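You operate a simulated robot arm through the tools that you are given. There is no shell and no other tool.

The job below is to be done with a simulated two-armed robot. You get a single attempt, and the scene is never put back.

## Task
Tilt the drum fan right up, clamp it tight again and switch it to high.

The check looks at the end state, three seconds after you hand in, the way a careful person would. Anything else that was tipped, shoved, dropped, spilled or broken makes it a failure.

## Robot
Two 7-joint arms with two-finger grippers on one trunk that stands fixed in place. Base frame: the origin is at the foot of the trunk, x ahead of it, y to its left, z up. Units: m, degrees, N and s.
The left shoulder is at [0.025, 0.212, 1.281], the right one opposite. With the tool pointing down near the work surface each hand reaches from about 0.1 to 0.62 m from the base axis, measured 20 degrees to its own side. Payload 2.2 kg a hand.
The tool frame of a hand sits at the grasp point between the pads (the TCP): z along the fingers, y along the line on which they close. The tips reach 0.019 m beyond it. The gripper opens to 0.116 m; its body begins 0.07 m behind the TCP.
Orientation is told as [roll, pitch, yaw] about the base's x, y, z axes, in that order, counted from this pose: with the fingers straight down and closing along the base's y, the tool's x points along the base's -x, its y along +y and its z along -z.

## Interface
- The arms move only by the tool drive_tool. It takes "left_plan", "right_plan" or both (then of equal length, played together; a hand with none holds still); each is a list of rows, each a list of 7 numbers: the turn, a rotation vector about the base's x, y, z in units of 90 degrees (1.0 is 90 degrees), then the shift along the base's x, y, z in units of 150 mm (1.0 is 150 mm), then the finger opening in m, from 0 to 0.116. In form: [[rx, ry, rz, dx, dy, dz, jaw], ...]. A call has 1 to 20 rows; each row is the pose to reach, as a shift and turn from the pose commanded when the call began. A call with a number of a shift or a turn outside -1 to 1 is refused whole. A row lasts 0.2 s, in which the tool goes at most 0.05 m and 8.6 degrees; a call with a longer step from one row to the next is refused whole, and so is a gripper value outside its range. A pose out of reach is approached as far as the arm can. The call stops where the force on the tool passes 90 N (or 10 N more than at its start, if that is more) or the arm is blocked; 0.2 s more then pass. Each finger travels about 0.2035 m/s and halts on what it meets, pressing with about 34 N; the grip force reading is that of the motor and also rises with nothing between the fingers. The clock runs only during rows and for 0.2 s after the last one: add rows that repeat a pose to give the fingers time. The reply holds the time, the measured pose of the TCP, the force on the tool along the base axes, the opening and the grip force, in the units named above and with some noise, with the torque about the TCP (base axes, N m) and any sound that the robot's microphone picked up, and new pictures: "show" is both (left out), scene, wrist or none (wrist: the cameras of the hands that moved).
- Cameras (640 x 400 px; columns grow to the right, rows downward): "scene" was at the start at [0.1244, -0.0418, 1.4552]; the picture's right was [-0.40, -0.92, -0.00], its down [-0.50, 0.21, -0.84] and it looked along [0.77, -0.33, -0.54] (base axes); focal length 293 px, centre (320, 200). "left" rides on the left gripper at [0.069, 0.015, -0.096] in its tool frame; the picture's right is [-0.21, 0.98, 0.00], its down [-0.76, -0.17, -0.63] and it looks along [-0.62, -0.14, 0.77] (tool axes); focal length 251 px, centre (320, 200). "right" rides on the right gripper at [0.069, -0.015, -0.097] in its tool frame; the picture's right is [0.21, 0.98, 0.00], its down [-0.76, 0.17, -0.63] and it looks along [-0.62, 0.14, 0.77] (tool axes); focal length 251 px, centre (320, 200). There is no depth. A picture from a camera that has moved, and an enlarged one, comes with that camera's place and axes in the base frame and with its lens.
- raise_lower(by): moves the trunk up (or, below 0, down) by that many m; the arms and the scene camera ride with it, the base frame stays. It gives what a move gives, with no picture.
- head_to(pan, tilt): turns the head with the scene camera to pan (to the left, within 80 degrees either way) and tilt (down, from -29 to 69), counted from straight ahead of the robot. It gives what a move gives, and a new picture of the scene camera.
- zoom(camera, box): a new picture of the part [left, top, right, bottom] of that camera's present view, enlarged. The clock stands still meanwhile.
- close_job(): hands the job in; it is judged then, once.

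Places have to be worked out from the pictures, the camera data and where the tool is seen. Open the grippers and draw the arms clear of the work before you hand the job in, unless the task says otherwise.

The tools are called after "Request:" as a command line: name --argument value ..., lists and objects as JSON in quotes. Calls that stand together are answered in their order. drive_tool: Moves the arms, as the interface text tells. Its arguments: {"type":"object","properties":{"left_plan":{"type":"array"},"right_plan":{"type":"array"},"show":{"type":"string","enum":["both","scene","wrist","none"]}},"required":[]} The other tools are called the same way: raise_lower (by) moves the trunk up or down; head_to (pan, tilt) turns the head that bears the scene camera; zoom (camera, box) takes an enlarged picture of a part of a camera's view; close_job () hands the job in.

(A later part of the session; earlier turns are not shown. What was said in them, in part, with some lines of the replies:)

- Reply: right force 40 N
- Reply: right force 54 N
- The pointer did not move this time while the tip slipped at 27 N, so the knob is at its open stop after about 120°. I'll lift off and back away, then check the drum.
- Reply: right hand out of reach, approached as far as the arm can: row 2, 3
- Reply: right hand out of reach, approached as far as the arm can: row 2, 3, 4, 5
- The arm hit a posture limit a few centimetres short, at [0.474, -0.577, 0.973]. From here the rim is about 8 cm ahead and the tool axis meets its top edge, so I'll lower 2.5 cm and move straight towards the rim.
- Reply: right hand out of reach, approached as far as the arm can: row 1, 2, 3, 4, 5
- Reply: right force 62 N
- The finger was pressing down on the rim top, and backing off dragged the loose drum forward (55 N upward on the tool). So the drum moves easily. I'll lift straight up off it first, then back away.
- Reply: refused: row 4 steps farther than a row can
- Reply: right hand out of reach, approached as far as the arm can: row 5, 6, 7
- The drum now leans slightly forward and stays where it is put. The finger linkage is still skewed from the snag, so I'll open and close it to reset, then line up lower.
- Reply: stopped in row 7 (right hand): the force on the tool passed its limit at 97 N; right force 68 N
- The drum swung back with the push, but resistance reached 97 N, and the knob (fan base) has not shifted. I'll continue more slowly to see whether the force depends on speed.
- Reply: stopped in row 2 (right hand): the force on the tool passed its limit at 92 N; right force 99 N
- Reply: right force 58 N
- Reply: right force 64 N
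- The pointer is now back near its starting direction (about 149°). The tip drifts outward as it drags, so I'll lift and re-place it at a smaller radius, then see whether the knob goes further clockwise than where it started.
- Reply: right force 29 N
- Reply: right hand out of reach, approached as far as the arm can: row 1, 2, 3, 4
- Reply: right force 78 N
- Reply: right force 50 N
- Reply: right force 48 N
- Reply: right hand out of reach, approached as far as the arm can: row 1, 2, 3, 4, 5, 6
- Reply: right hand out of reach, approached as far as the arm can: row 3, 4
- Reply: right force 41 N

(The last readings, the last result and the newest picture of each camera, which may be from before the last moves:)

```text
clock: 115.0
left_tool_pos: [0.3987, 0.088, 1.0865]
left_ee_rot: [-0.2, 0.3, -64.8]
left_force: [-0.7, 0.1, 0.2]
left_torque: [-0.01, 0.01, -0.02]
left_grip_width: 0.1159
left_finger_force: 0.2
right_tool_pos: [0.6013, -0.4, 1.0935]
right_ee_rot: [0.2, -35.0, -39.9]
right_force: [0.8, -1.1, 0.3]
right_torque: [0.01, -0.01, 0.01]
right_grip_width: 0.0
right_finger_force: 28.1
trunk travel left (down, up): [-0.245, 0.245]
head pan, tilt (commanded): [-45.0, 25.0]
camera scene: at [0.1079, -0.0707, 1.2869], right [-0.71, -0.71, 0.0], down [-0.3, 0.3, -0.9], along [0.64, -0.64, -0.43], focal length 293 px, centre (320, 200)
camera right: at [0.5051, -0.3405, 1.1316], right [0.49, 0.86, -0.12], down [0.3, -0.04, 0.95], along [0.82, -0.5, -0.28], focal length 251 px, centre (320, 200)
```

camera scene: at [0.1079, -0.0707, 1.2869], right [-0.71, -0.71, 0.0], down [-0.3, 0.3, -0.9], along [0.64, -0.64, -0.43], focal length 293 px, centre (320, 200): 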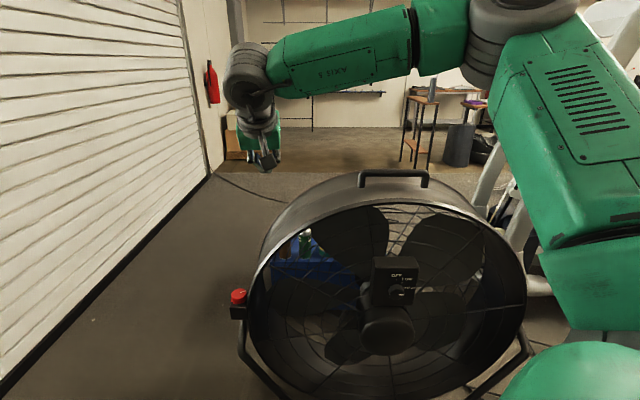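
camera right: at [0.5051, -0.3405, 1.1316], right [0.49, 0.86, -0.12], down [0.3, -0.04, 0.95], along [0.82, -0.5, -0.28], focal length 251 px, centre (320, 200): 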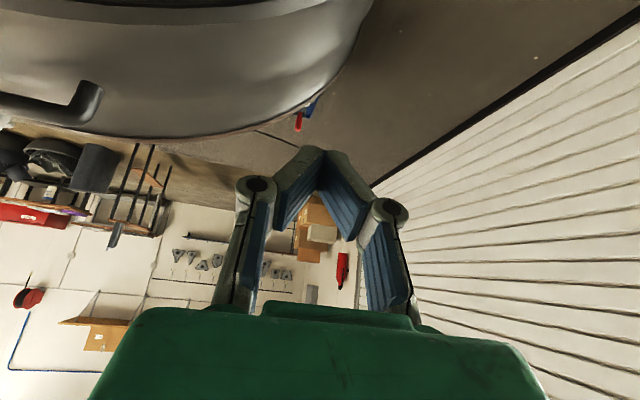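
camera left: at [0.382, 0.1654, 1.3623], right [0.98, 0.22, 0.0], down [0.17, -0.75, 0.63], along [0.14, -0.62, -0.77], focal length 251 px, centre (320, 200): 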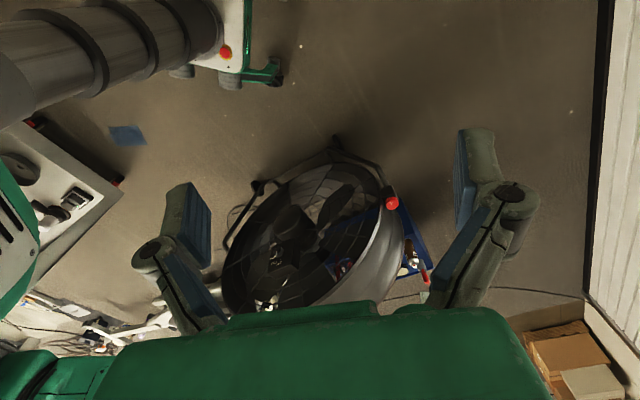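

The handle bar's left end triangulates to about [0.572, -0.715, 0.982], with the bar running along the drum's width. I'll move over the top of the drum to just behind the bar, staying high.

Request:
drive_tool --right_plan '[[0, 0, 0, 0, -0.25, 0.03, 0], [0, 0, 0, 0, -0.5, 0.05, 0], [0, 0, 0, 0, -0.75, 0.05, 0], [0, 0, 0, 0, -1.0, 0.05, 0], [0, 0, 0, 0, -1.0, 0.05, 0]]' --show "none"

Request:
drive_tool --right_plan '[[0, 0, 0, -0.03, -0.25, 0, 0], [0, 0, 0, -0.06, -0.5, 0, 0], [0, 0, 0, -0.08, -0.75, 0, 0], [0, 0, 0, -0.1, -1.0, 0, 0], [0, 0, 0, -0.1, -1.0, 0, 0]]' --show "both"

```text
clock: 116.2
left_tool_pos: [0.3982, 0.0902, 1.0875]
left_ee_rot: [-0.1, 0.2, -64.6]
left_force: [-0.1, 1.2, 0.1]
left_torque: [-0.01, -0.01, -0.01]
left_grip_width: 0.1161
left_finger_force: 0.1
right_tool_pos: [0.6006, -0.5477, 1.0999]
right_ee_rot: [0.4, -34.9, -39.8]
right_force: [-0.1, -0.1, -0.3]
right_torque: [0.02, 0.0, -0.01]
right_grip_width: 0.0
right_finger_force: 28.5
trunk travel left (down, up): [-0.245, 0.245]
head pan, tilt (commanded): [-45.0, 25.0]
```

```text
clock: 117.4
left_tool_pos: [0.397, 0.0893, 1.0869]
left_ee_rot: [-0.2, 0.2, -64.7]
left_force: [0.3, -0.4, -0.4]
left_torque: [0.01, -0.03, 0.02]
left_grip_width: 0.1159
left_finger_force: 0.1
right_tool_pos: [0.585, -0.6971, 1.1008]
right_ee_rot: [0.5, -35.0, -40.0]
right_force: [-0.6, -0.9, -1.4]
right_torque: [-0.01, -0.01, 0.02]
right_grip_width: 0.0001
right_finger_force: 28.4
trunk travel left (down, up): [-0.245, 0.245]
head pan, tilt (commanded): [-45.0, 25.0]
camera scene: at [0.1067, -0.0712, 1.2871], right [-0.71, -0.71, 0.0], down [-0.3, 0.3, -0.9], along [0.64, -0.64, -0.43], focal length 293 px, centre (320, 200)
camera right: at [0.4887, -0.6373, 1.1396], right [0.49, 0.86, -0.12], down [0.3, -0.04, 0.95], along [0.82, -0.5, -0.28], focal length 251 px, centre (320, 200)
```

scene: 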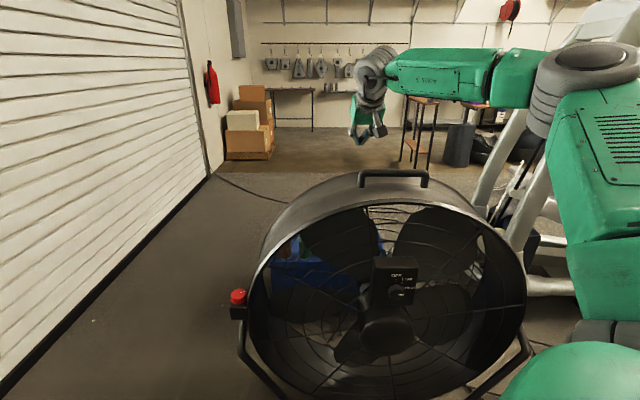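
right: 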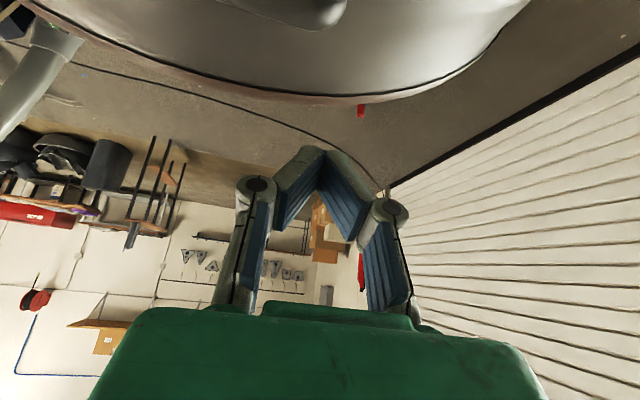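

The hand is above the drum's top, with the handle just on the robot side of the fingertips. I'll move a bit further over and behind the bar, still above it, and take a look.

Request:
drive_tool --right_plan '[[0, 0, 0, -0.02, -0.17, -0.05, 0], [0, 0, 0, -0.04, -0.34, -0.12, 0], [0, 0, 0, -0.053, -0.507, -0.2, 0], [0, 0, 0, -0.053, -0.507, -0.272, 0], [0, 0, 0, -0.053, -0.507, -0.272, 0]]' --show "both"

Request:
zoom --camera "scene" --box '[330, 110, 470, 215]'

```text
clock: 118.6
left_tool_pos: [0.3979, 0.0895, 1.0873]
left_ee_rot: [-0.1, 0.1, -64.7]
left_force: [-0.6, 0.0, -0.5]
left_torque: [-0.02, 0.06, 0.01]
left_grip_width: 0.1161
left_finger_force: 0.1
right_tool_pos: [0.5779, -0.7734, 1.0609]
right_ee_rot: [0.4, -35.0, -40.1]
right_force: [-0.3, -0.7, 0.3]
right_torque: [0.03, 0.05, 0.02]
right_grip_width: 0.0002
right_finger_force: 28.2
trunk travel left (down, up): [-0.245, 0.245]
head pan, tilt (commanded): [-45.0, 25.0]
camera scene: at [0.1065, -0.0714, 1.2871], right [-0.71, -0.71, 0.0], down [-0.3, 0.3, -0.9], along [0.64, -0.64, -0.43], focal length 293 px, centre (320, 200)
camera right: at [0.4824, -0.7137, 1.0978], right [0.49, 0.86, -0.12], down [0.3, -0.04, 0.95], along [0.82, -0.5, -0.28], focal length 251 px, centre (320, 200)
```

scene: 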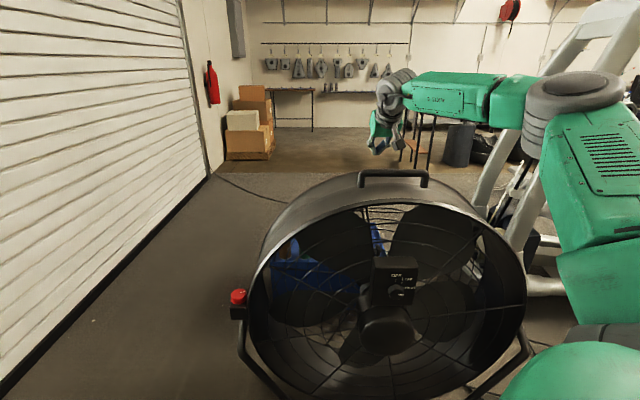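
right: 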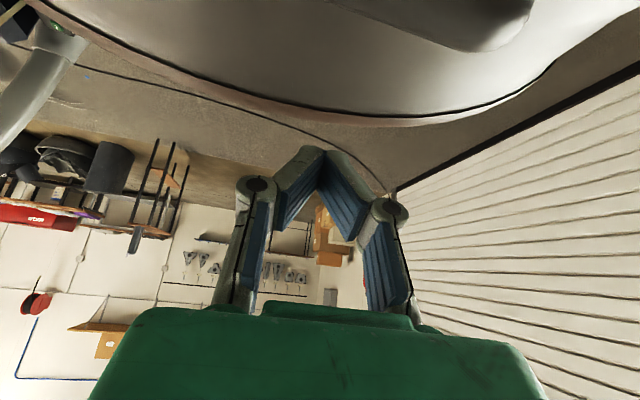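

```text
3.81 times, centred on (400, 162) of scene
camera zoom: at [0.1065, -0.0714, 1.2871], right [-0.71, -0.71, 0.0], down [-0.3, 0.3, -0.9], along [0.64, -0.64, -0.43], focal length 1116 px, centre (15, 343)
```

zoom: 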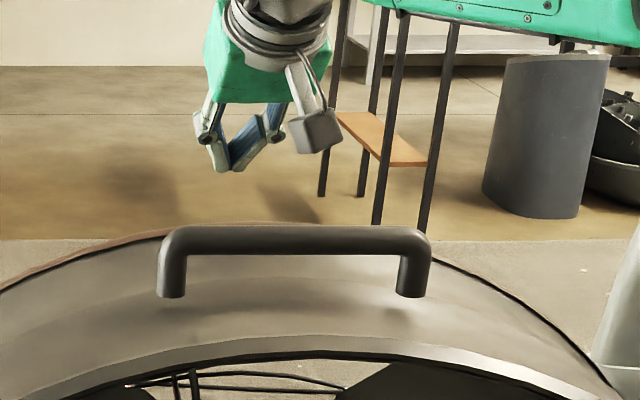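

The handle bar is about 22 cm long with a gap of nearly 4 cm beneath it, and the fingertips are about 4 cm behind it. I'll centre the hand a little more along the bar and lower behind it.

Request:
drive_tool --right_plan '[[0, 0, 0, -0.07, -0.07, 0, 0], [0, 0, 0, -0.14, -0.143, 0, 0], [0, 0, 0, -0.14, -0.143, -0.2, 0], [0, 0, 0, -0.14, -0.143, -0.36, 0], [0, 0, 0, -0.14, -0.143, -0.46, 0], [0, 0, 0, -0.14, -0.143, -0.46, 0]]' --show "both"

Request:
zoom --camera "scene" --box '[330, 110, 470, 215]'

```text
clock: 120.0
left_tool_pos: [0.3991, 0.089, 1.0882]
left_ee_rot: [-0.1, 0.2, -64.7]
left_force: [-0.1, -0.3, 0.1]
left_torque: [0.0, -0.03, 0.0]
left_grip_width: 0.116
left_finger_force: 0.1
right_tool_pos: [0.5552, -0.7948, 0.9897]
right_ee_rot: [0.4, -35.0, -40.0]
right_force: [0.4, 1.1, 0.4]
right_torque: [-0.02, 0.04, -0.01]
right_grip_width: 0.0002
right_finger_force: 28.7
trunk travel left (down, up): [-0.245, 0.245]
head pan, tilt (commanded): [-45.0, 25.0]
camera scene: at [0.1063, -0.0721, 1.2871], right [-0.71, -0.71, 0.0], down [-0.3, 0.3, -0.9], along [0.64, -0.64, -0.43], focal length 293 px, centre (320, 200)
camera right: at [0.4597, -0.7356, 1.0282], right [0.49, 0.86, -0.12], down [0.3, -0.04, 0.95], along [0.82, -0.5, -0.28], focal length 251 px, centre (320, 200)
```

scene: 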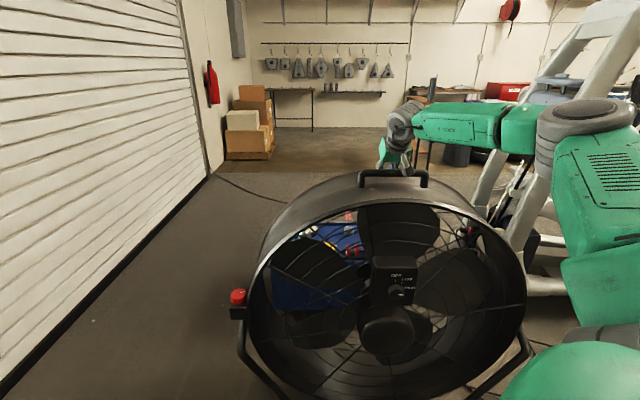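
right: 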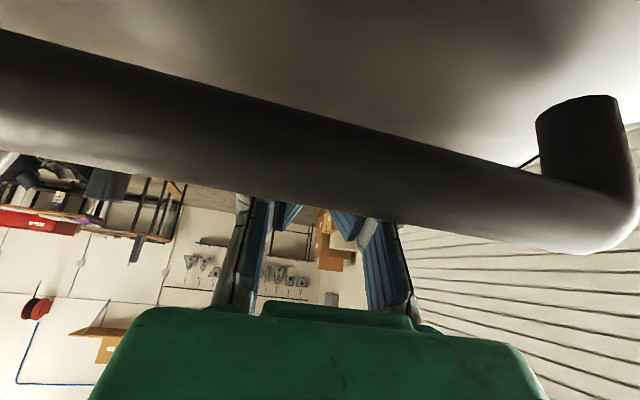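

```text
3.81 times, centred on (400, 162) of scene
camera zoom: at [0.1063, -0.0721, 1.2871], right [-0.71, -0.71, 0.0], down [-0.3, 0.3, -0.9], along [0.64, -0.64, -0.43], focal length 1116 px, centre (15, 343)
```

zoom: 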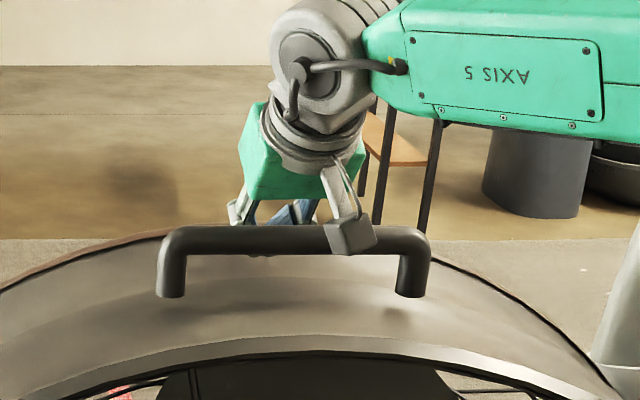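

The fingertips sit behind the bar. I'll lower another centimetre for a deeper hook and pull towards me along the drum's arc, watching the force.

Request:
drive_tool --right_plan '[[0, 0, 0, 0, 0, -0.08, 0], [0, 0, 0, -0.071, 0.07, -0.08, 0], [0, 0, 0, -0.133, 0.131, -0.08, 0], [0, 0, 0, -0.19, 0.187, -0.075, 0], [0, 0, 0, -0.261, 0.257, -0.065, 0], [0, 0, 0, -0.333, 0.327, -0.055, 0], [0, 0, 0, -0.404, 0.397, -0.048, 0], [0, 0, 0, -0.475, 0.467, -0.043, 0]]' --show "both"

```text
clock: 121.8
left_tool_pos: [0.3965, 0.0878, 1.0879]
left_ee_rot: [0.0, 0.1, -64.7]
left_force: [0.8, -0.1, 0.1]
left_torque: [-0.01, -0.02, 0.0]
left_grip_width: 0.1159
left_finger_force: 0.0
right_tool_pos: [0.4848, -0.7251, 0.9798]
right_ee_rot: [0.4, -34.8, -40.0]
right_force: [3.0, 1.4, 8.0]
right_torque: [-0.06, -0.03, 0.0]
right_grip_width: 0.0
right_finger_force: 28.5
trunk travel left (down, up): [-0.245, 0.245]
head pan, tilt (commanded): [-45.0, 25.0]
camera scene: at [0.1051, -0.0702, 1.2872], right [-0.71, -0.71, 0.0], down [-0.3, 0.3, -0.9], along [0.64, -0.64, -0.43], focal length 293 px, centre (320, 200)
camera right: at [0.3883, -0.6659, 1.0196], right [0.49, 0.86, -0.12], down [0.3, -0.04, 0.95], along [0.82, -0.5, -0.28], focal length 251 px, centre (320, 200)
```

scene: 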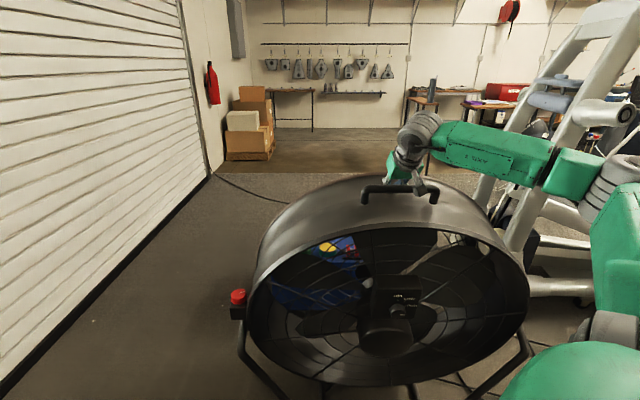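
right: 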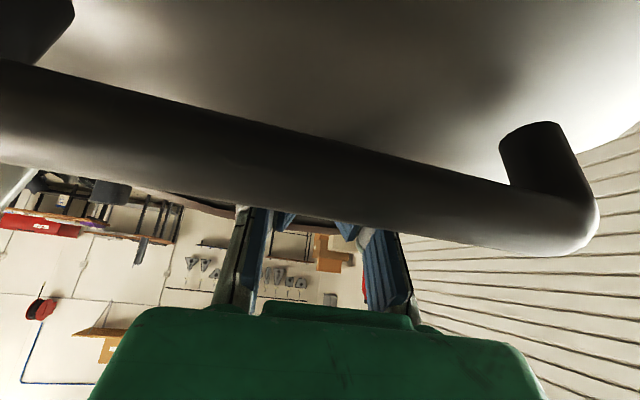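

The drum swings freely now with only 8 N, which confirms the earlier stall was the lower stop and this is the "up" direction. I'll keep pulling along the arc.

Request:
drive_tool --right_plan '[[0, 0, 0, -0.071, 0.07, 0, 0], [0, 0, 0, -0.143, 0.14, -0.007, 0], [0, 0, 0, -0.214, 0.21, -0.013, 0], [0, 0, 0, -0.285, 0.28, -0.027, 0], [0, 0, 0, -0.356, 0.35, -0.04, 0], [0, 0, 0, -0.428, 0.421, -0.053, 0], [0, 0, 0, -0.499, 0.491, -0.08, 0], [0, 0, 0, -0.57, 0.561, -0.107, 0], [0, 0, 0, -0.642, 0.631, -0.133, 0], [0, 0, 0, -0.713, 0.701, -0.167, 0]]' --show "both"

```text
clock: 124.0
left_tool_pos: [0.4026, 0.0823, 1.0875]
left_ee_rot: [-0.1, 0.5, -64.7]
left_force: [0.0, 0.4, 0.7]
left_torque: [-0.01, -0.07, -0.02]
left_grip_width: 0.116
left_finger_force: 0.0
right_tool_pos: [0.3858, -0.6303, 0.965]
right_ee_rot: [1.1, -36.7, -40.8]
right_force: [59.0, -41.6, 45.3]
right_torque: [0.71, 0.26, -1.44]
right_grip_width: 0.0
right_finger_force: 28.3
trunk travel left (down, up): [-0.245, 0.245]
head pan, tilt (commanded): [-45.0, 25.0]
camera scene: at [0.1121, -0.0821, 1.287], right [-0.71, -0.71, 0.0], down [-0.31, 0.31, -0.9], along [0.64, -0.64, -0.43], focal length 293 px, centre (320, 200)
camera right: at [0.2889, -0.5696, 0.9999], right [0.5, 0.86, -0.11], down [0.27, -0.03, 0.96], along [0.82, -0.51, -0.25], focal length 251 px, centre (320, 200)
```

scene: 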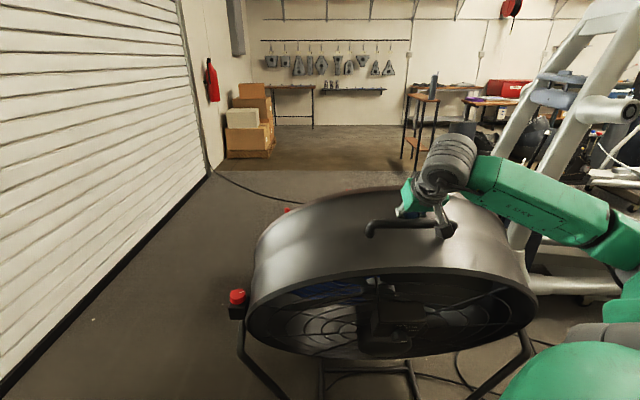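
right: 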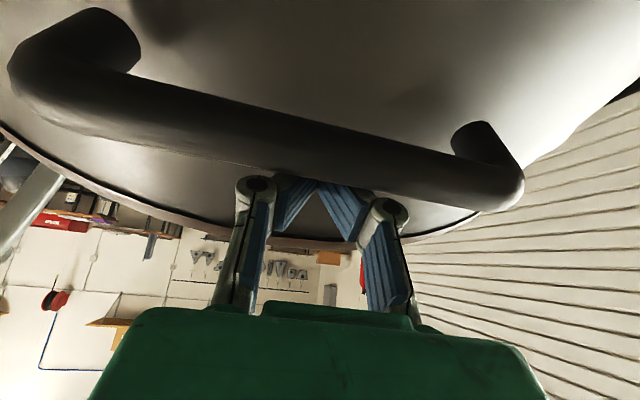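

The force jumped to 85 N, so the drum has reached its upper stop, tilted by roughly 30°. I'll ease the hook back slowly and see whether the drum stays there.

Request:
drive_tool --right_plan '[[0, 0, 0, 0.06, -0.06, 0.0, 0], [0, 0, 0, 0.12, -0.118, 0.0, 0], [0, 0, 0, 0.16, -0.157, 0.0, 0], [0, 0, 0, 0.19, -0.187, 0.0, 0], [0, 0, 0, 0.19, -0.187, 0.0, 0]]' --show "both"

```text
clock: 125.2
left_tool_pos: [0.3991, 0.0892, 1.0867]
left_ee_rot: [-0.1, 0.2, -64.7]
left_force: [0.1, 0.8, 0.3]
left_torque: [0.02, -0.02, -0.02]
left_grip_width: 0.1162
left_finger_force: 0.1
right_tool_pos: [0.4054, -0.6474, 0.9586]
right_ee_rot: [0.3, -34.9, -39.9]
right_force: [-0.4, -0.6, -1.1]
right_torque: [-0.01, 0.01, -0.03]
right_grip_width: 0.0004
right_finger_force: 29.2
trunk travel left (down, up): [-0.245, 0.245]
head pan, tilt (commanded): [-45.0, 25.0]
camera scene: at [0.1061, -0.0712, 1.287], right [-0.71, -0.71, 0.0], down [-0.3, 0.3, -0.9], along [0.64, -0.64, -0.43], focal length 293 px, centre (320, 200)
camera right: at [0.3105, -0.5878, 0.9969], right [0.49, 0.86, -0.12], down [0.3, -0.04, 0.95], along [0.82, -0.5, -0.28], focal length 251 px, centre (320, 200)
```

scene: 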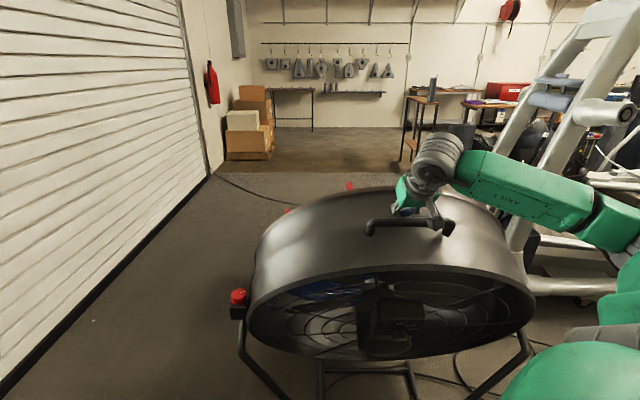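
right: 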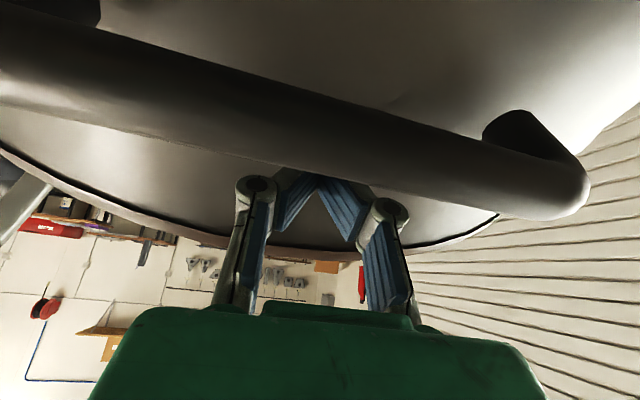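

The drum stays at the stop with no load on the tool. I'll lift the hook straight up clear of the bar and bring the hand back round to the knob side.

Request:
drive_tool --right_plan '[[0, 0, 0, 0.03, -0.03, 0.15, 0], [0, 0, 0, 0.03, -0.03, 0.4, 0], [0, 0, 0, 0.03, -0.03, 0.65, 0], [0, 0, 0, 0.03, -0.03, 0.9, 0], [0, 0, 0, 0.15, 0.1, 1.0, 0], [0, 0, 0, 0.3, 0.28, 1.0, 0], [0, 0, 0, 0.5, 0.48, 1.0, 0], [0, 0, 0, 0.7, 0.68, 1.0, 0], [0, 0, 0, 0.9, 0.88, 1.0, 0], [0, 0, 0, 0.9, 0.88, 1.0, 0]]' --show "scene"

```text
clock: 127.4
left_tool_pos: [0.3971, 0.0883, 1.0884]
left_ee_rot: [0.0, 0.2, -64.8]
left_force: [-0.1, 0.2, 1.2]
left_torque: [0.0, 0.02, -0.03]
left_grip_width: 0.116
left_finger_force: 0.1
right_tool_pos: [0.5429, -0.5161, 1.1085]
right_ee_rot: [0.5, -35.0, -40.1]
right_force: [1.0, -0.1, -0.1]
right_torque: [0.01, 0.0, 0.03]
right_grip_width: 0.0
right_finger_force: 28.8
trunk travel left (down, up): [-0.245, 0.245]
head pan, tilt (commanded): [-45.0, 25.0]
camera scene: at [0.1057, -0.0695, 1.2873], right [-0.71, -0.71, 0.0], down [-0.3, 0.3, -0.91], along [0.64, -0.64, -0.43], focal length 293 px, centre (320, 200)
```

scene: 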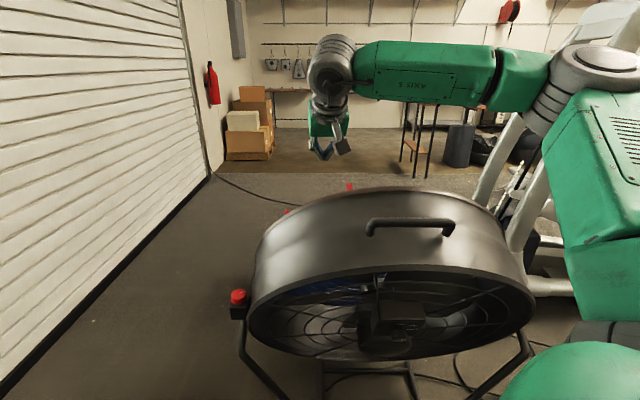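

The drum is holding at the upper stop with the handle clear. I'll continue to the knob side and restore the roll for dialing.

Request:
drive_tool --right_plan '[[0, 0, 0, 0.1, 0.2, 0, 0], [0, 0, 0, 0.2, 0.4, -0.05, 0], [0, 0, 0, 0.3, 0.6, -0.15, 0], [0, 0, 0, 0.4, 0.8, -0.25, 0], [0, 0, 0, 0.5, 0.95, -0.4, 0], [0, 0, 0, 0.5, 0.95, -0.4, 0]]' --show "none"

Request:
drive_tool --right_plan '[[0.043, -0.035, 0, 0.1, 0.05, -0.15, 0], [0.0858, -0.0707, 0, 0.2, 0.1, -0.3, 0], [0.0858, -0.0707, 0, 0.3, 0.15, -0.45, 0], [0.0858, -0.0707, 0, 0.3, 0.15, -0.45, 0]]' --show "none"

Request:
raise_lower --by -0.23

Request:
head_to --pan -40 --tilt 28

```text
clock: 128.8
left_tool_pos: [0.3976, 0.0912, 1.0883]
left_ee_rot: [0.1, 0.1, -64.7]
left_force: [-1.3, -0.7, 0.2]
left_torque: [0.02, 0.02, 0.01]
left_grip_width: 0.1158
left_finger_force: 0.2
right_tool_pos: [0.6144, -0.3717, 1.0511]
right_ee_rot: [0.4, -35.0, -40.0]
right_force: [-0.4, 0.2, 0.5]
right_torque: [-0.03, 0.01, -0.01]
right_grip_width: 0.0
right_finger_force: 28.7
trunk travel left (down, up): [-0.245, 0.245]
head pan, tilt (commanded): [-45.0, 25.0]
```

```text
clock: 129.8
left_tool_pos: [0.3971, 0.0896, 1.0884]
left_ee_rot: [0.0, 0.1, -64.7]
left_force: [0.1, 0.4, 0.3]
left_torque: [0.03, 0.0, 0.02]
left_grip_width: 0.1158
left_finger_force: 0.1
right_tool_pos: [0.6598, -0.3483, 0.9832]
right_ee_rot: [12.6, -34.3, -46.9]
right_force: [-0.5, -0.1, 0.2]
right_torque: [0.01, -0.05, 0.01]
right_grip_width: 0.0002
right_finger_force: 28.6
trunk travel left (down, up): [-0.245, 0.245]
head pan, tilt (commanded): [-45.0, 25.0]
```

```text
clock: 132.2
left_tool_pos: [0.3969, 0.0875, 0.8564]
left_ee_rot: [0.0, 0.2, -64.7]
left_force: [-0.3, 0.5, 0.0]
left_torque: [0.0, 0.01, 0.0]
left_grip_width: 0.116
left_finger_force: 0.0
right_tool_pos: [0.6597, -0.3483, 0.7516]
right_ee_rot: [12.6, -34.2, -46.9]
right_force: [-0.1, 0.6, -0.5]
right_torque: [0.01, -0.03, 0.04]
right_grip_width: 0.0
right_finger_force: 28.5
trunk travel left (down, up): [-0.015, 0.475]
head pan, tilt (commanded): [-45.0, 25.0]
```

```text
clock: 132.8
left_tool_pos: [0.3984, 0.0891, 0.8571]
left_ee_rot: [0.0, 0.2, -64.7]
left_force: [-0.4, -0.5, 1.0]
left_torque: [-0.02, 0.02, 0.02]
left_grip_width: 0.1158
left_finger_force: 0.0
right_tool_pos: [0.6601, -0.3484, 0.752]
right_ee_rot: [12.6, -34.3, -46.9]
right_force: [-0.5, -0.4, 0.9]
right_torque: [-0.01, 0.0, 0.0]
right_grip_width: 0.0003
right_finger_force: 27.9
trunk travel left (down, up): [-0.015, 0.475]
head pan, tilt (commanded): [-40.0, 28.0]
camera scene: at [0.1111, -0.0622, 1.0524], right [-0.64, -0.77, 0.0], down [-0.36, 0.3, -0.88], along [0.67, -0.57, -0.47], focal length 293 px, centre (320, 200)
```

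scene: 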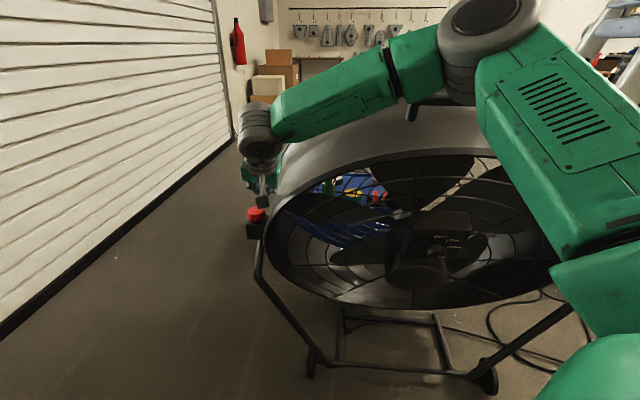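

The drum still holds. Now I'll tighten the clamp: move the tip above the front part of the knob for a clockwise stroke, then measure before pressing.

Request:
drive_tool --right_plan '[[0, 0, 0, 0.2, -0.03, 0, 0], [0, 0, 0, 0.4, -0.06, -0.05, 0], [0, 0, 0, 0.6, -0.1, -0.2, 0], [0, 0, 0, 0.797, -0.138, -0.35, 0], [0, 0, 0, 0.797, -0.138, -0.5, 0], [0, 0, 0, 0.797, -0.138, -0.573, 0], [0, 0, 0, 0.797, -0.138, -0.573, 0], [0, 0, 0, 0.797, -0.138, -0.573, 0]]' --show "none"

Request:
zoom --camera "right" --box '[200, 20, 440, 170]'

```text
clock: 134.6
left_tool_pos: [0.3974, 0.0898, 0.8569]
left_ee_rot: [-0.1, 0.2, -64.7]
left_force: [0.1, -0.2, 0.2]
left_torque: [-0.01, 0.0, -0.04]
left_grip_width: 0.116
left_finger_force: 0.0
right_tool_pos: [0.7785, -0.3712, 0.665]
right_ee_rot: [12.4, -34.3, -46.9]
right_force: [-0.5, 0.0, 0.2]
right_torque: [0.01, -0.01, -0.01]
right_grip_width: 0.0
right_finger_force: 28.8
trunk travel left (down, up): [-0.015, 0.475]
head pan, tilt (commanded): [-40.0, 28.0]
```

```text
2.67 times, centred on (320, 95) of right
camera zoom: at [0.6791, -0.3158, 0.6995], right [0.49, 0.87, 0.05], down [0.19, -0.17, 0.97], along [0.85, -0.47, -0.25], focal length 670 px, centre (320, 480)
```

zoom: 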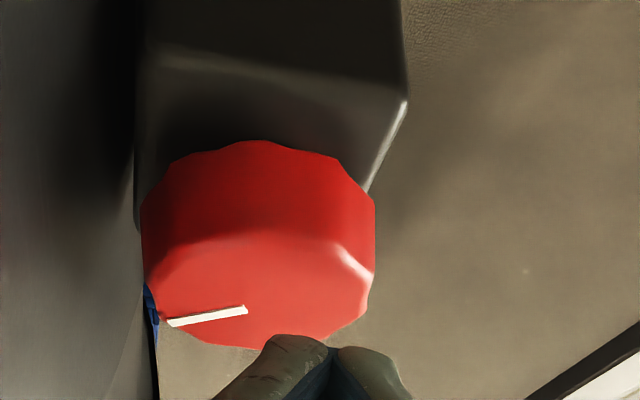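

The tip is above the front half of the knob as intended. I'll press and orbit clockwise along a slightly tighter circle.

Request:
drive_tool --right_plan '[[0, 0, 0, 0.007, 0.014, -0.08, 0], [0, 0, 0, 0.007, 0.014, -0.13, 0], [0, 0, 0, 0.007, 0.014, -0.17, 0], [0, 0, 0, 0.007, 0.014, -0.2, 0], [0, 0, 0, 0.031, 0.021, -0.2, 0], [0, 0, 0, 0.055, 0.022, -0.2, 0], [0, 0, 0, 0.079, 0.017, -0.2, 0], [0, 0, 0, 0.1, 0.006, -0.2, 0], [0, 0, 0, 0.118, -0.011, -0.2, 0], [0, 0, 0, 0.131, -0.031, -0.2, 0], [0, 0, 0, 0.139, -0.055, -0.2, 0], [0, 0, 0, 0.139, -0.079, -0.2, 0], [0, 0, 0, 0.135, -0.103, -0.2, 0], [0, 0, 0, 0.123, -0.124, -0.2, 0]]' --show "none"

Request:
zoom --camera "right" --box '[200, 20, 440, 170]'

```text
clock: 137.6
left_tool_pos: [0.3957, 0.0913, 0.8583]
left_ee_rot: [0.1, -0.1, -64.7]
left_force: [-0.2, -0.7, -0.3]
left_torque: [0.0, 0.01, -0.03]
left_grip_width: 0.116
left_finger_force: 0.2
right_tool_pos: [0.8006, -0.3854, 0.6457]
right_ee_rot: [13.4, -34.9, -47.2]
right_force: [16.3, 14.6, 38.1]
right_torque: [0.16, -0.29, 0.02]
right_grip_width: 0.0001
right_finger_force: 28.6
trunk travel left (down, up): [-0.015, 0.475]
head pan, tilt (commanded): [-40.0, 28.0]
```

```text
2.67 times, centred on (320, 95) of right
camera zoom: at [0.6997, -0.3299, 0.6803], right [0.49, 0.87, 0.06], down [0.18, -0.17, 0.97], along [0.85, -0.46, -0.24], focal length 670 px, centre (320, 480)
```

zoom: 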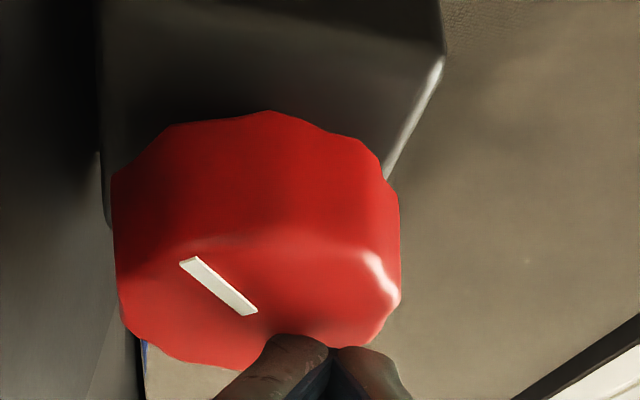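

That turned the knob about 78° clockwise (pointer at 185°) without slipping off. I'll lift, return to the front and repeat the stroke.

Request:
drive_tool --right_plan '[[0, 0, 0, 0, 0, 0.1, 0], [0, 0, 0, 0, 0.03, 0.22, 0], [0, 0, 0, -0.06, 0.1, 0.22, 0], [0, 0, 0, -0.116, 0.138, 0.22, 0], [0, 0, 0, -0.116, 0.138, 0.2, 0], [0, 0, 0, -0.116, 0.138, 0.2, 0], [0, 0, 0, -0.116, 0.138, 0.2, 0]]' --show "none"

```text
clock: 139.2
left_tool_pos: [0.3977, 0.0903, 0.8561]
left_ee_rot: [-0.2, 0.2, -64.7]
left_force: [-0.2, 0.6, -0.1]
left_torque: [-0.01, 0.01, 0.03]
left_grip_width: 0.116
left_finger_force: 0.1
right_tool_pos: [0.7808, -0.3663, 0.6661]
right_ee_rot: [12.5, -34.3, -46.9]
right_force: [1.0, -0.2, -0.4]
right_torque: [-0.01, -0.02, -0.01]
right_grip_width: 0.0
right_finger_force: 28.8
trunk travel left (down, up): [-0.015, 0.475]
head pan, tilt (commanded): [-40.0, 28.0]
```

Position measured; running the second clockwise stroke now.

Request:
drive_tool --right_plan '[[0, 0, 0, -0.008, -0.019, -0.09, 0], [0, 0, 0, -0.008, -0.019, -0.14, 0], [0, 0, 0, -0.008, -0.019, -0.18, 0], [0, 0, 0, -0.008, -0.019, -0.21, 0], [0, 0, 0, 0.015, -0.011, -0.21, 0], [0, 0, 0, 0.039, -0.011, -0.21, 0], [0, 0, 0, 0.063, -0.015, -0.21, 0], [0, 0, 0, 0.085, -0.027, -0.21, 0], [0, 0, 0, 0.103, -0.043, -0.21, 0], [0, 0, 0, 0.116, -0.064, -0.21, 0], [0, 0, 0, 0.123, -0.087, -0.21, 0], [0, 0, 0, 0.124, -0.111, -0.21, 0], [0, 0, 0, 0.119, -0.135, -0.21, 0], [0, 0, 0, 0.108, -0.157, -0.21, 0]]' --show "none"

Request:
zoom --camera "right" --box '[200, 20, 440, 170]'

```text
clock: 142.2
left_tool_pos: [0.3958, 0.0914, 0.8575]
left_ee_rot: [0.0, -0.1, -64.7]
left_force: [0.7, -0.1, -0.4]
left_torque: [-0.03, 0.0, -0.03]
left_grip_width: 0.1161
left_finger_force: 0.0
right_tool_pos: [0.799, -0.3852, 0.647]
right_ee_rot: [13.5, -34.9, -47.2]
right_force: [8.9, 21.0, 39.6]
right_torque: [0.3, -0.16, 0.03]
right_grip_width: 0.0001
right_finger_force: 28.5
trunk travel left (down, up): [-0.015, 0.475]
head pan, tilt (commanded): [-40.0, 28.0]
```

```text
2.67 times, centred on (320, 95) of right
camera zoom: at [0.6981, -0.3308, 0.6803], right [0.49, 0.87, 0.06], down [0.18, -0.17, 0.97], along [0.85, -0.46, -0.24], focal length 670 px, centre (320, 480)
```

zoom: 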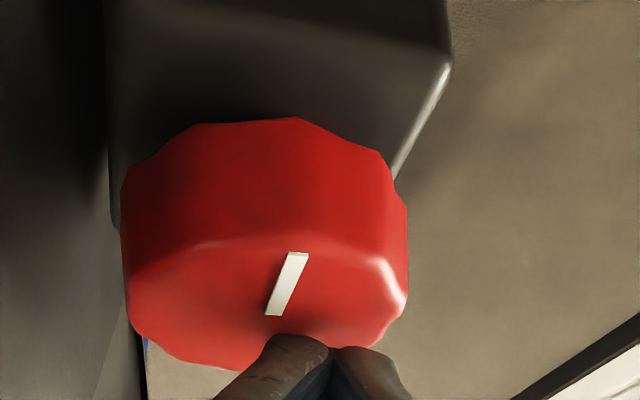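

The pointer is back at 140°, exactly where it was at the start, and the tip slipped over the rest of the arc, so it is at the tight stop. I'll give it one more, firmer clockwise stroke to be sure.

Request:
drive_tool --right_plan '[[0, 0, 0, 0, 0, 0.1, 0], [0, 0, 0, 0, 0.03, 0.22, 0], [0, 0, 0, -0.05, 0.1, 0.22, 0], [0, 0, 0, -0.1, 0.138, 0.22, 0], [0, 0, 0, -0.1, 0.138, 0.2, 0], [0, 0, 0, -0.1, 0.138, 0.2, 0]]' --show "none"

```text
clock: 143.6
left_tool_pos: [0.3972, 0.0875, 0.8575]
left_ee_rot: [-0.2, 0.2, -64.7]
left_force: [-0.8, -0.3, 0.8]
left_torque: [-0.04, -0.03, -0.03]
left_grip_width: 0.116
left_finger_force: 0.0
right_tool_pos: [0.7821, -0.3708, 0.6635]
right_ee_rot: [12.6, -34.2, -47.0]
right_force: [1.3, -0.6, 0.1]
right_torque: [0.01, 0.01, 0.01]
right_grip_width: 0.0
right_finger_force: 28.9
trunk travel left (down, up): [-0.015, 0.475]
head pan, tilt (commanded): [-40.0, 28.0]
```

Settled; running the firmer stroke with a slightly deeper press.

Request:
drive_tool --right_plan '[[0, 0, 0, 0.007, 0.019, -0.09, 0], [0, 0, 0, 0.007, 0.019, -0.14, 0], [0, 0, 0, 0.007, 0.019, -0.19, 0], [0, 0, 0, 0.007, 0.019, -0.225, 0], [0, 0, 0, 0.031, 0.019, -0.225, 0], [0, 0, 0, 0.055, 0.015, -0.225, 0], [0, 0, 0, 0.076, 0.003, -0.225, 0], [0, 0, 0, 0.094, -0.013, -0.225, 0], [0, 0, 0, 0.107, -0.034, -0.225, 0], [0, 0, 0, 0.115, -0.057, -0.225, 0], [0, 0, 0, 0.115, -0.081, -0.225, 0], [0, 0, 0, 0.111, -0.105, -0.225, 0]]' --show "none"

Request:
zoom --camera "right" --box '[200, 20, 440, 170]'

```text
clock: 146.2
left_tool_pos: [0.3934, 0.093, 0.8592]
left_ee_rot: [0.0, -0.2, -64.7]
left_force: [-0.1, -0.4, 0.4]
left_torque: [0.01, 0.0, 0.02]
left_grip_width: 0.1161
left_finger_force: 0.1
right_tool_pos: [0.8016, -0.3759, 0.6474]
right_ee_rot: [13.8, -35.1, -47.2]
right_force: [1.8, 30.7, 49.7]
right_torque: [0.5, -0.02, -0.01]
right_grip_width: 0.0001
right_finger_force: 28.3
trunk travel left (down, up): [-0.015, 0.475]
head pan, tilt (commanded): [-40.0, 28.0]
```

```text
2.67 times, centred on (320, 95) of right
camera zoom: at [0.6994, -0.3225, 0.6797], right [0.49, 0.87, 0.07], down [0.17, -0.17, 0.97], along [0.86, -0.46, -0.23], focal length 670 px, centre (320, 480)
```

zoom: 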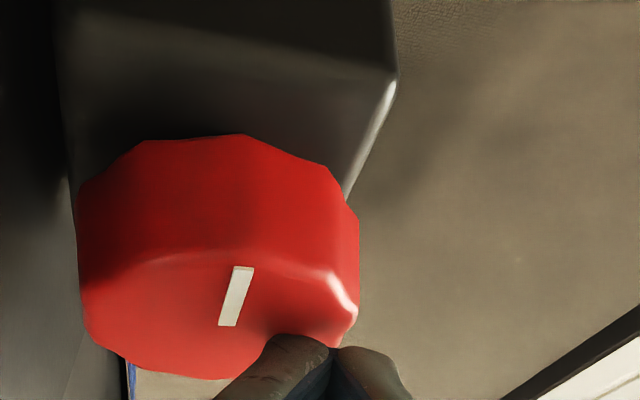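

The knob does not turn any further; it is at the tight stop with 50 N of press. I'll lift straight up so as not to disturb it, then retreat.

Request:
drive_tool --right_plan '[[0, 0, 0, 0, 0, 0.1, 0], [0, 0, 0, 0, 0, 0.25, 0], [0, 0, 0, -0.05, 0.03, 0.5, 0], [0, 0, 0, -0.25, 0.08, 0.7, 0], [0, 0, 0, -0.5, 0.13, 0.85, 0], [0, 0, 0, -0.75, 0.18, 0.95, 0], [0, 0, 0, -0.75, 0.18, 0.95, 0]]' --show "both"

Request:
zoom --camera "right" --box '[220, 0, 420, 125]'

Request:
zoom --camera "scene" --box '[230, 90, 570, 330]'

```text
clock: 147.8
left_tool_pos: [0.3985, 0.0924, 0.8573]
left_ee_rot: [-0.2, 0.1, -64.6]
left_force: [0.1, -0.5, -0.2]
left_torque: [0.01, -0.01, -0.01]
left_grip_width: 0.1163
left_finger_force: 0.1
right_tool_pos: [0.6842, -0.3582, 0.7756]
right_ee_rot: [12.3, -34.4, -46.8]
right_force: [0.4, 0.6, -0.1]
right_torque: [-0.02, 0.03, -0.04]
right_grip_width: 0.0001
right_finger_force: 28.5
trunk travel left (down, up): [-0.015, 0.475]
head pan, tilt (commanded): [-40.0, 28.0]
camera scene: at [0.1116, -0.0593, 1.0524], right [-0.64, -0.77, 0.0], down [-0.36, 0.3, -0.88], along [0.67, -0.57, -0.47], focal length 293 px, centre (320, 200)
camera right: at [0.584, -0.3021, 0.8102], right [0.49, 0.87, 0.05], down [0.19, -0.17, 0.97], along [0.85, -0.47, -0.25], focal length 251 px, centre (320, 200)
```

scene: 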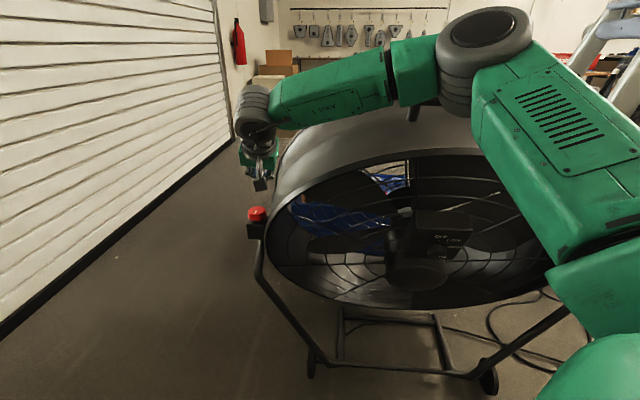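
right: 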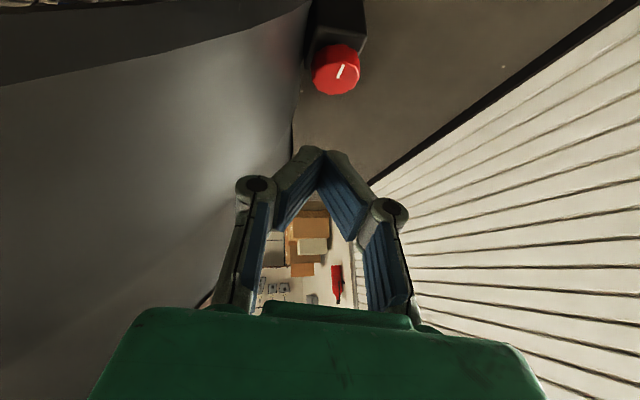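

```text
3.20 times, centred on (320, 62) of right
camera zoom: at [0.584, -0.3021, 0.8102], right [0.49, 0.87, 0.05], down [0.19, -0.17, 0.97], along [0.85, -0.47, -0.25], focal length 805 px, centre (320, 640)
```

zoom: 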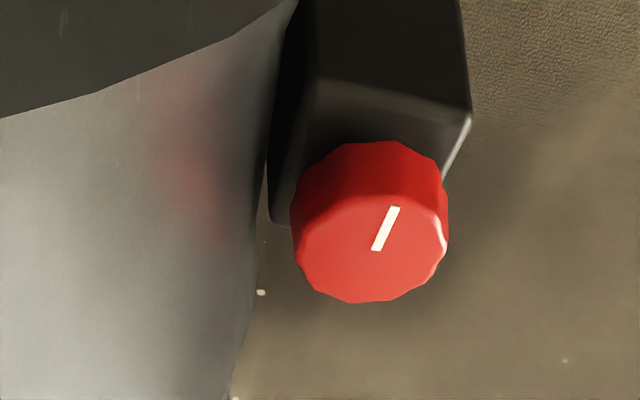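

```text
1.67 times, centred on (400, 210) of scene
camera zoom: at [0.1116, -0.0593, 1.0524], right [-0.64, -0.77, 0.0], down [-0.36, 0.3, -0.88], along [0.67, -0.57, -0.47], focal length 488 px, centre (187, 183)
```

zoom: 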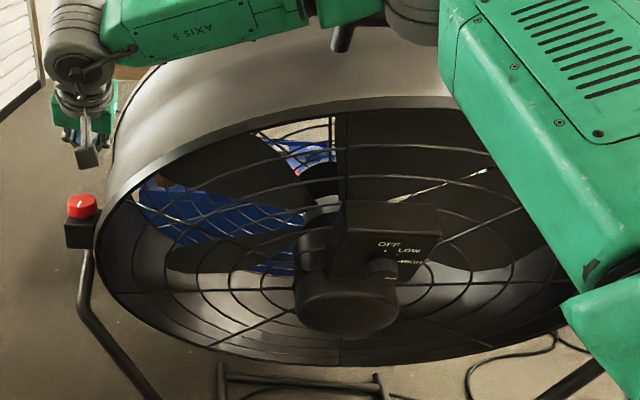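

The knob pointer matches its original tight direction. I'll zoom in on the dial, which now faces downwards.

Request:
zoom --camera "scene" --box '[410, 220, 480, 265]'

Request:
zoom --camera "left" --box '[140, 100, 460, 300]'

```text
8.89 times, centred on (445, 242) of scene
camera zoom: at [0.1116, -0.0593, 1.0524], right [-0.64, -0.77, 0.0], down [-0.36, 0.3, -0.88], along [0.67, -0.57, -0.47], focal length 2603 px, centre (-791, -178)
```

zoom: 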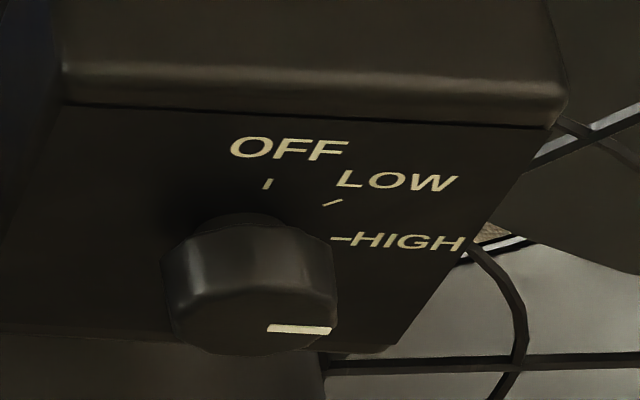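

```text
2.00 times, centred on (300, 200) of left
camera zoom: at [0.3831, 0.1618, 0.9525], right [0.97, 0.22, 0.0], down [0.18, -0.75, 0.63], along [0.14, -0.62, -0.77], focal length 503 px, centre (360, 200)
```

zoom: 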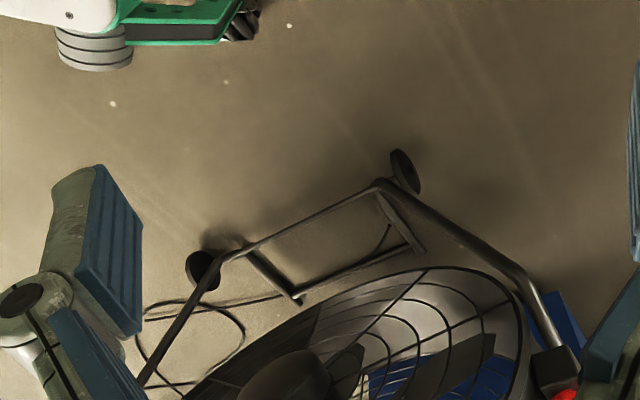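

The dial is clearly on HIGH, the clamp is tight and the drum is held up. I'll open the gripper and draw the right arm back and up, clear of the fan.

Request:
drive_tool --right_plan '[[-0.03, 0.025, 0, -0.15, 0.1, 0.1, 0.02], [-0.06, 0.05, 0, -0.35, 0.2, 0.2, 0.06], [-0.0858, 0.0707, 0, -0.55, 0.3, 0.3, 0.1], [-0.0858, 0.0707, 0, -0.75, 0.4, 0.4, 0.116], [-0.0858, 0.0707, 0, -0.75, 0.4, 0.4, 0.116]]' --show "scene"

Request:
raise_lower --by 0.3

Request:
head_to --pan -45 --tilt 38

```text
clock: 149.0
left_tool_pos: [0.398, 0.0879, 0.8576]
left_ee_rot: [0.0, 0.3, -64.7]
left_force: [1.4, -0.4, -0.4]
left_torque: [0.03, 0.0, 0.0]
left_grip_width: 0.1159
left_finger_force: 0.1
right_tool_pos: [0.5739, -0.3005, 0.8331]
right_ee_rot: [0.3, -34.9, -39.9]
right_force: [0.6, 0.2, 0.5]
right_torque: [0.03, -0.01, 0.0]
right_grip_width: 0.1159
right_finger_force: 0.1
trunk travel left (down, up): [-0.015, 0.475]
head pan, tilt (commanded): [-40.0, 28.0]
camera scene: at [0.1112, -0.063, 1.0522], right [-0.64, -0.77, 0.0], down [-0.36, 0.3, -0.88], along [0.67, -0.57, -0.47], focal length 293 px, centre (320, 200)
```

scene: 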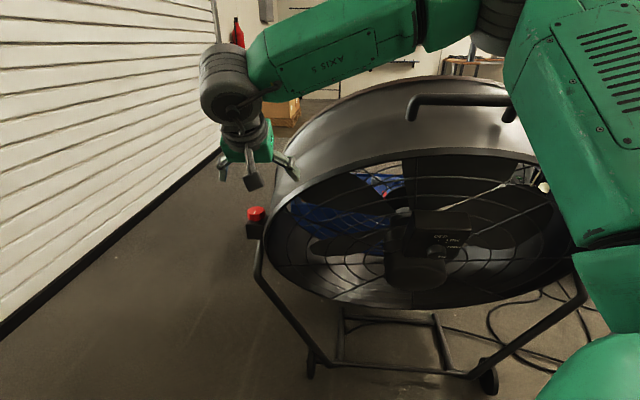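

```text
clock: 152.0
left_tool_pos: [0.3976, 0.0899, 1.1578]
left_ee_rot: [-0.2, 0.2, -64.6]
left_force: [0.3, -0.6, 0.5]
left_torque: [-0.02, 0.0, 0.03]
left_grip_width: 0.1159
left_finger_force: 0.1
right_tool_pos: [0.5747, -0.3, 1.1342]
right_ee_rot: [0.4, -35.0, -40.0]
right_force: [0.1, 1.0, -0.4]
right_torque: [-0.02, -0.01, 0.01]
right_grip_width: 0.1161
right_finger_force: 0.0
trunk travel left (down, up): [-0.315, 0.175]
head pan, tilt (commanded): [-40.0, 28.0]
```

```text
clock: 152.8
left_tool_pos: [0.398, 0.0875, 1.158]
left_ee_rot: [-0.1, 0.2, -64.7]
left_force: [-0.3, 0.1, 0.2]
left_torque: [-0.03, 0.0, 0.0]
left_grip_width: 0.1157
left_finger_force: 0.1
right_tool_pos: [0.5748, -0.3007, 1.1337]
right_ee_rot: [0.4, -35.0, -40.0]
right_force: [0.6, -0.2, 0.2]
right_torque: [-0.03, -0.04, -0.01]
right_grip_width: 0.1159
right_finger_force: 0.1
trunk travel left (down, up): [-0.315, 0.175]
head pan, tilt (commanded): [-45.0, 38.0]
camera scene: at [0.1031, -0.0647, 1.3369], right [-0.71, -0.71, 0.0], down [-0.44, 0.44, -0.79], along [0.56, -0.56, -0.62], focal length 293 px, centre (320, 200)
```

scene: 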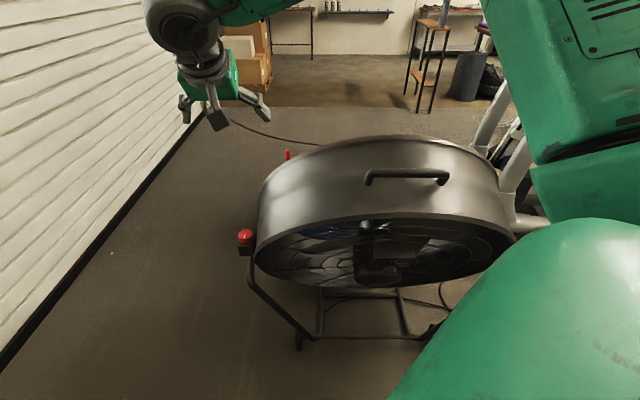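

The fan is tilted up with both arms clear. I'll check with the right hand camera that the toolbox behind the fan has not been disturbed.

Request:
zoom --camera "right" --box '[0, 0, 640, 400]'

Request:
zoom --camera "scene" --box '[230, 110, 550, 350]'

```text
1.00 times, centred on (320, 200) of right (not enlarged: the box is as wide or as high as the picture)
camera zoom: at [0.4784, -0.2402, 1.1721], right [0.49, 0.86, -0.12], down [0.3, -0.04, 0.95], along [0.82, -0.5, -0.28], focal length 251 px, centre (320, 200)
```

zoom: 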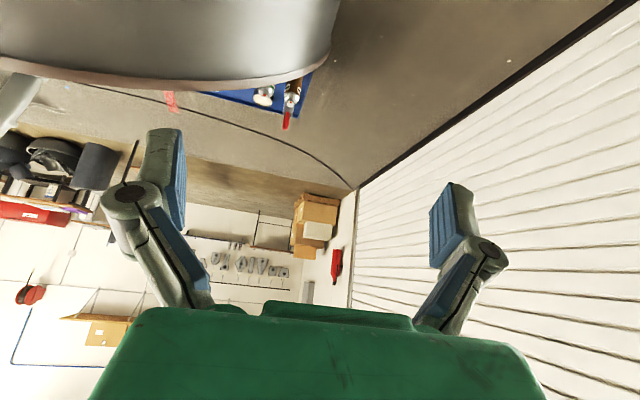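

```text
1.67 times, centred on (390, 230) of scene
camera zoom: at [0.1031, -0.0647, 1.3369], right [-0.71, -0.71, 0.0], down [-0.44, 0.44, -0.79], along [0.56, -0.56, -0.62], focal length 488 px, centre (203, 150)
```

zoom: 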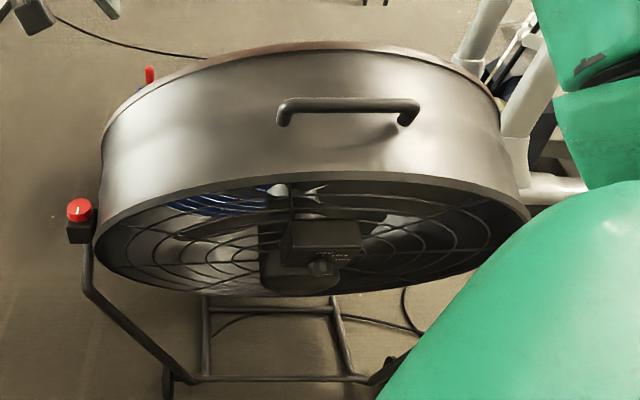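

The toolbox and its tools look untouched. As a last check that the drum did not sag before clamping, I'll set the trunk and head as they were right after the pull and compare the handle's position in the picture.

Request:
raise_lower --by -0.07

Request:
head_to --pan -45 --tilt 25

```text
clock: 153.8
left_tool_pos: [0.3975, 0.0889, 1.0873]
left_ee_rot: [0.0, 0.2, -64.7]
left_force: [0.2, 0.9, 0.4]
left_torque: [0.0, -0.01, -0.01]
left_grip_width: 0.1161
left_finger_force: 0.1
right_tool_pos: [0.5746, -0.2991, 1.0651]
right_ee_rot: [0.4, -35.0, -40.0]
right_force: [0.0, 0.4, 0.1]
right_torque: [0.0, 0.01, 0.01]
right_grip_width: 0.1159
right_finger_force: 0.0
trunk travel left (down, up): [-0.245, 0.245]
head pan, tilt (commanded): [-45.0, 38.0]
```

```text
clock: 154.6
left_tool_pos: [0.3976, 0.0882, 1.0876]
left_ee_rot: [-0.1, 0.2, -64.7]
left_force: [-0.3, 1.2, -0.1]
left_torque: [0.01, 0.01, 0.0]
left_grip_width: 0.1159
left_finger_force: 0.0
right_tool_pos: [0.5742, -0.2997, 1.0652]
right_ee_rot: [0.3, -35.0, -40.1]
right_force: [0.2, 0.5, -0.9]
right_torque: [0.0, -0.01, -0.01]
right_grip_width: 0.1159
right_finger_force: 0.0
trunk travel left (down, up): [-0.245, 0.245]
head pan, tilt (commanded): [-45.0, 25.0]
camera scene: at [0.107, -0.0687, 1.2871], right [-0.71, -0.71, 0.0], down [-0.3, 0.3, -0.9], along [0.64, -0.64, -0.43], focal length 293 px, centre (320, 200)
```

scene: 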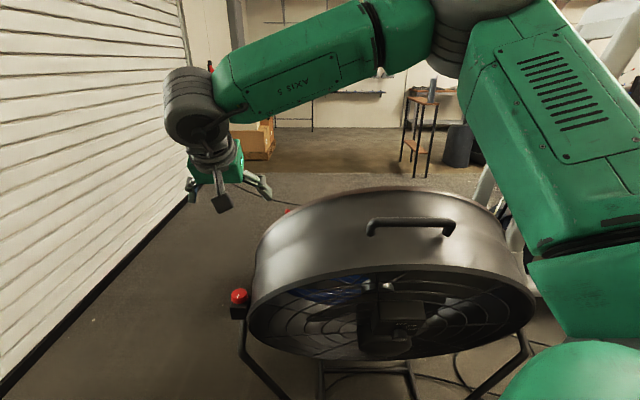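

The handle and rim appear in exactly the same place as right after the pull, so the drum has not sagged. The clamp is at its tight stop, the dial is on HIGH, the grippers are open and the arms are clear, so I'm handing the job in.

Request:
close_job

```text
The job is handed in.
```

I tilted the drum fan to its upper stop, clamped it again and set the switch to HIGH, and I have handed the job in. I don't have the result of the check.

- **Tilt:** The drum is at the far end of its travel, roughly 30° from where it started. It had not sagged when I compared it after clamping.
- **Which way is "up":** I took up to mean bringing the top towards the robot. With the clamp open, the drum would not go the other way past its starting angle, so I treated the start as the lower stop.
- **Clamp:** The red knob is back at its clockwise stop, pointing where it did at the start. A last firmer stroke did not turn it any further. I did not test the clamp by pulling on the drum.
- **Switch:** The dial pointer lies on HIGH. The blades changed position between pictures, so the fan appears to be running, though the microphone reported no sound.
- **Order of work:** I set the switch before the final tilt, because the dial faces downwards once the fan is up.
- **Surroundings:** The fan's base did not move, and the toolbox behind it looks untouched. The grippers are open and both arms are clear of the fan.

Early on I snagged the rim and dragged the loose drum about 15° towards the robot. I then pushed it back against its lower stop with up to 97 N before working out which way was up. I saw no damage from this.
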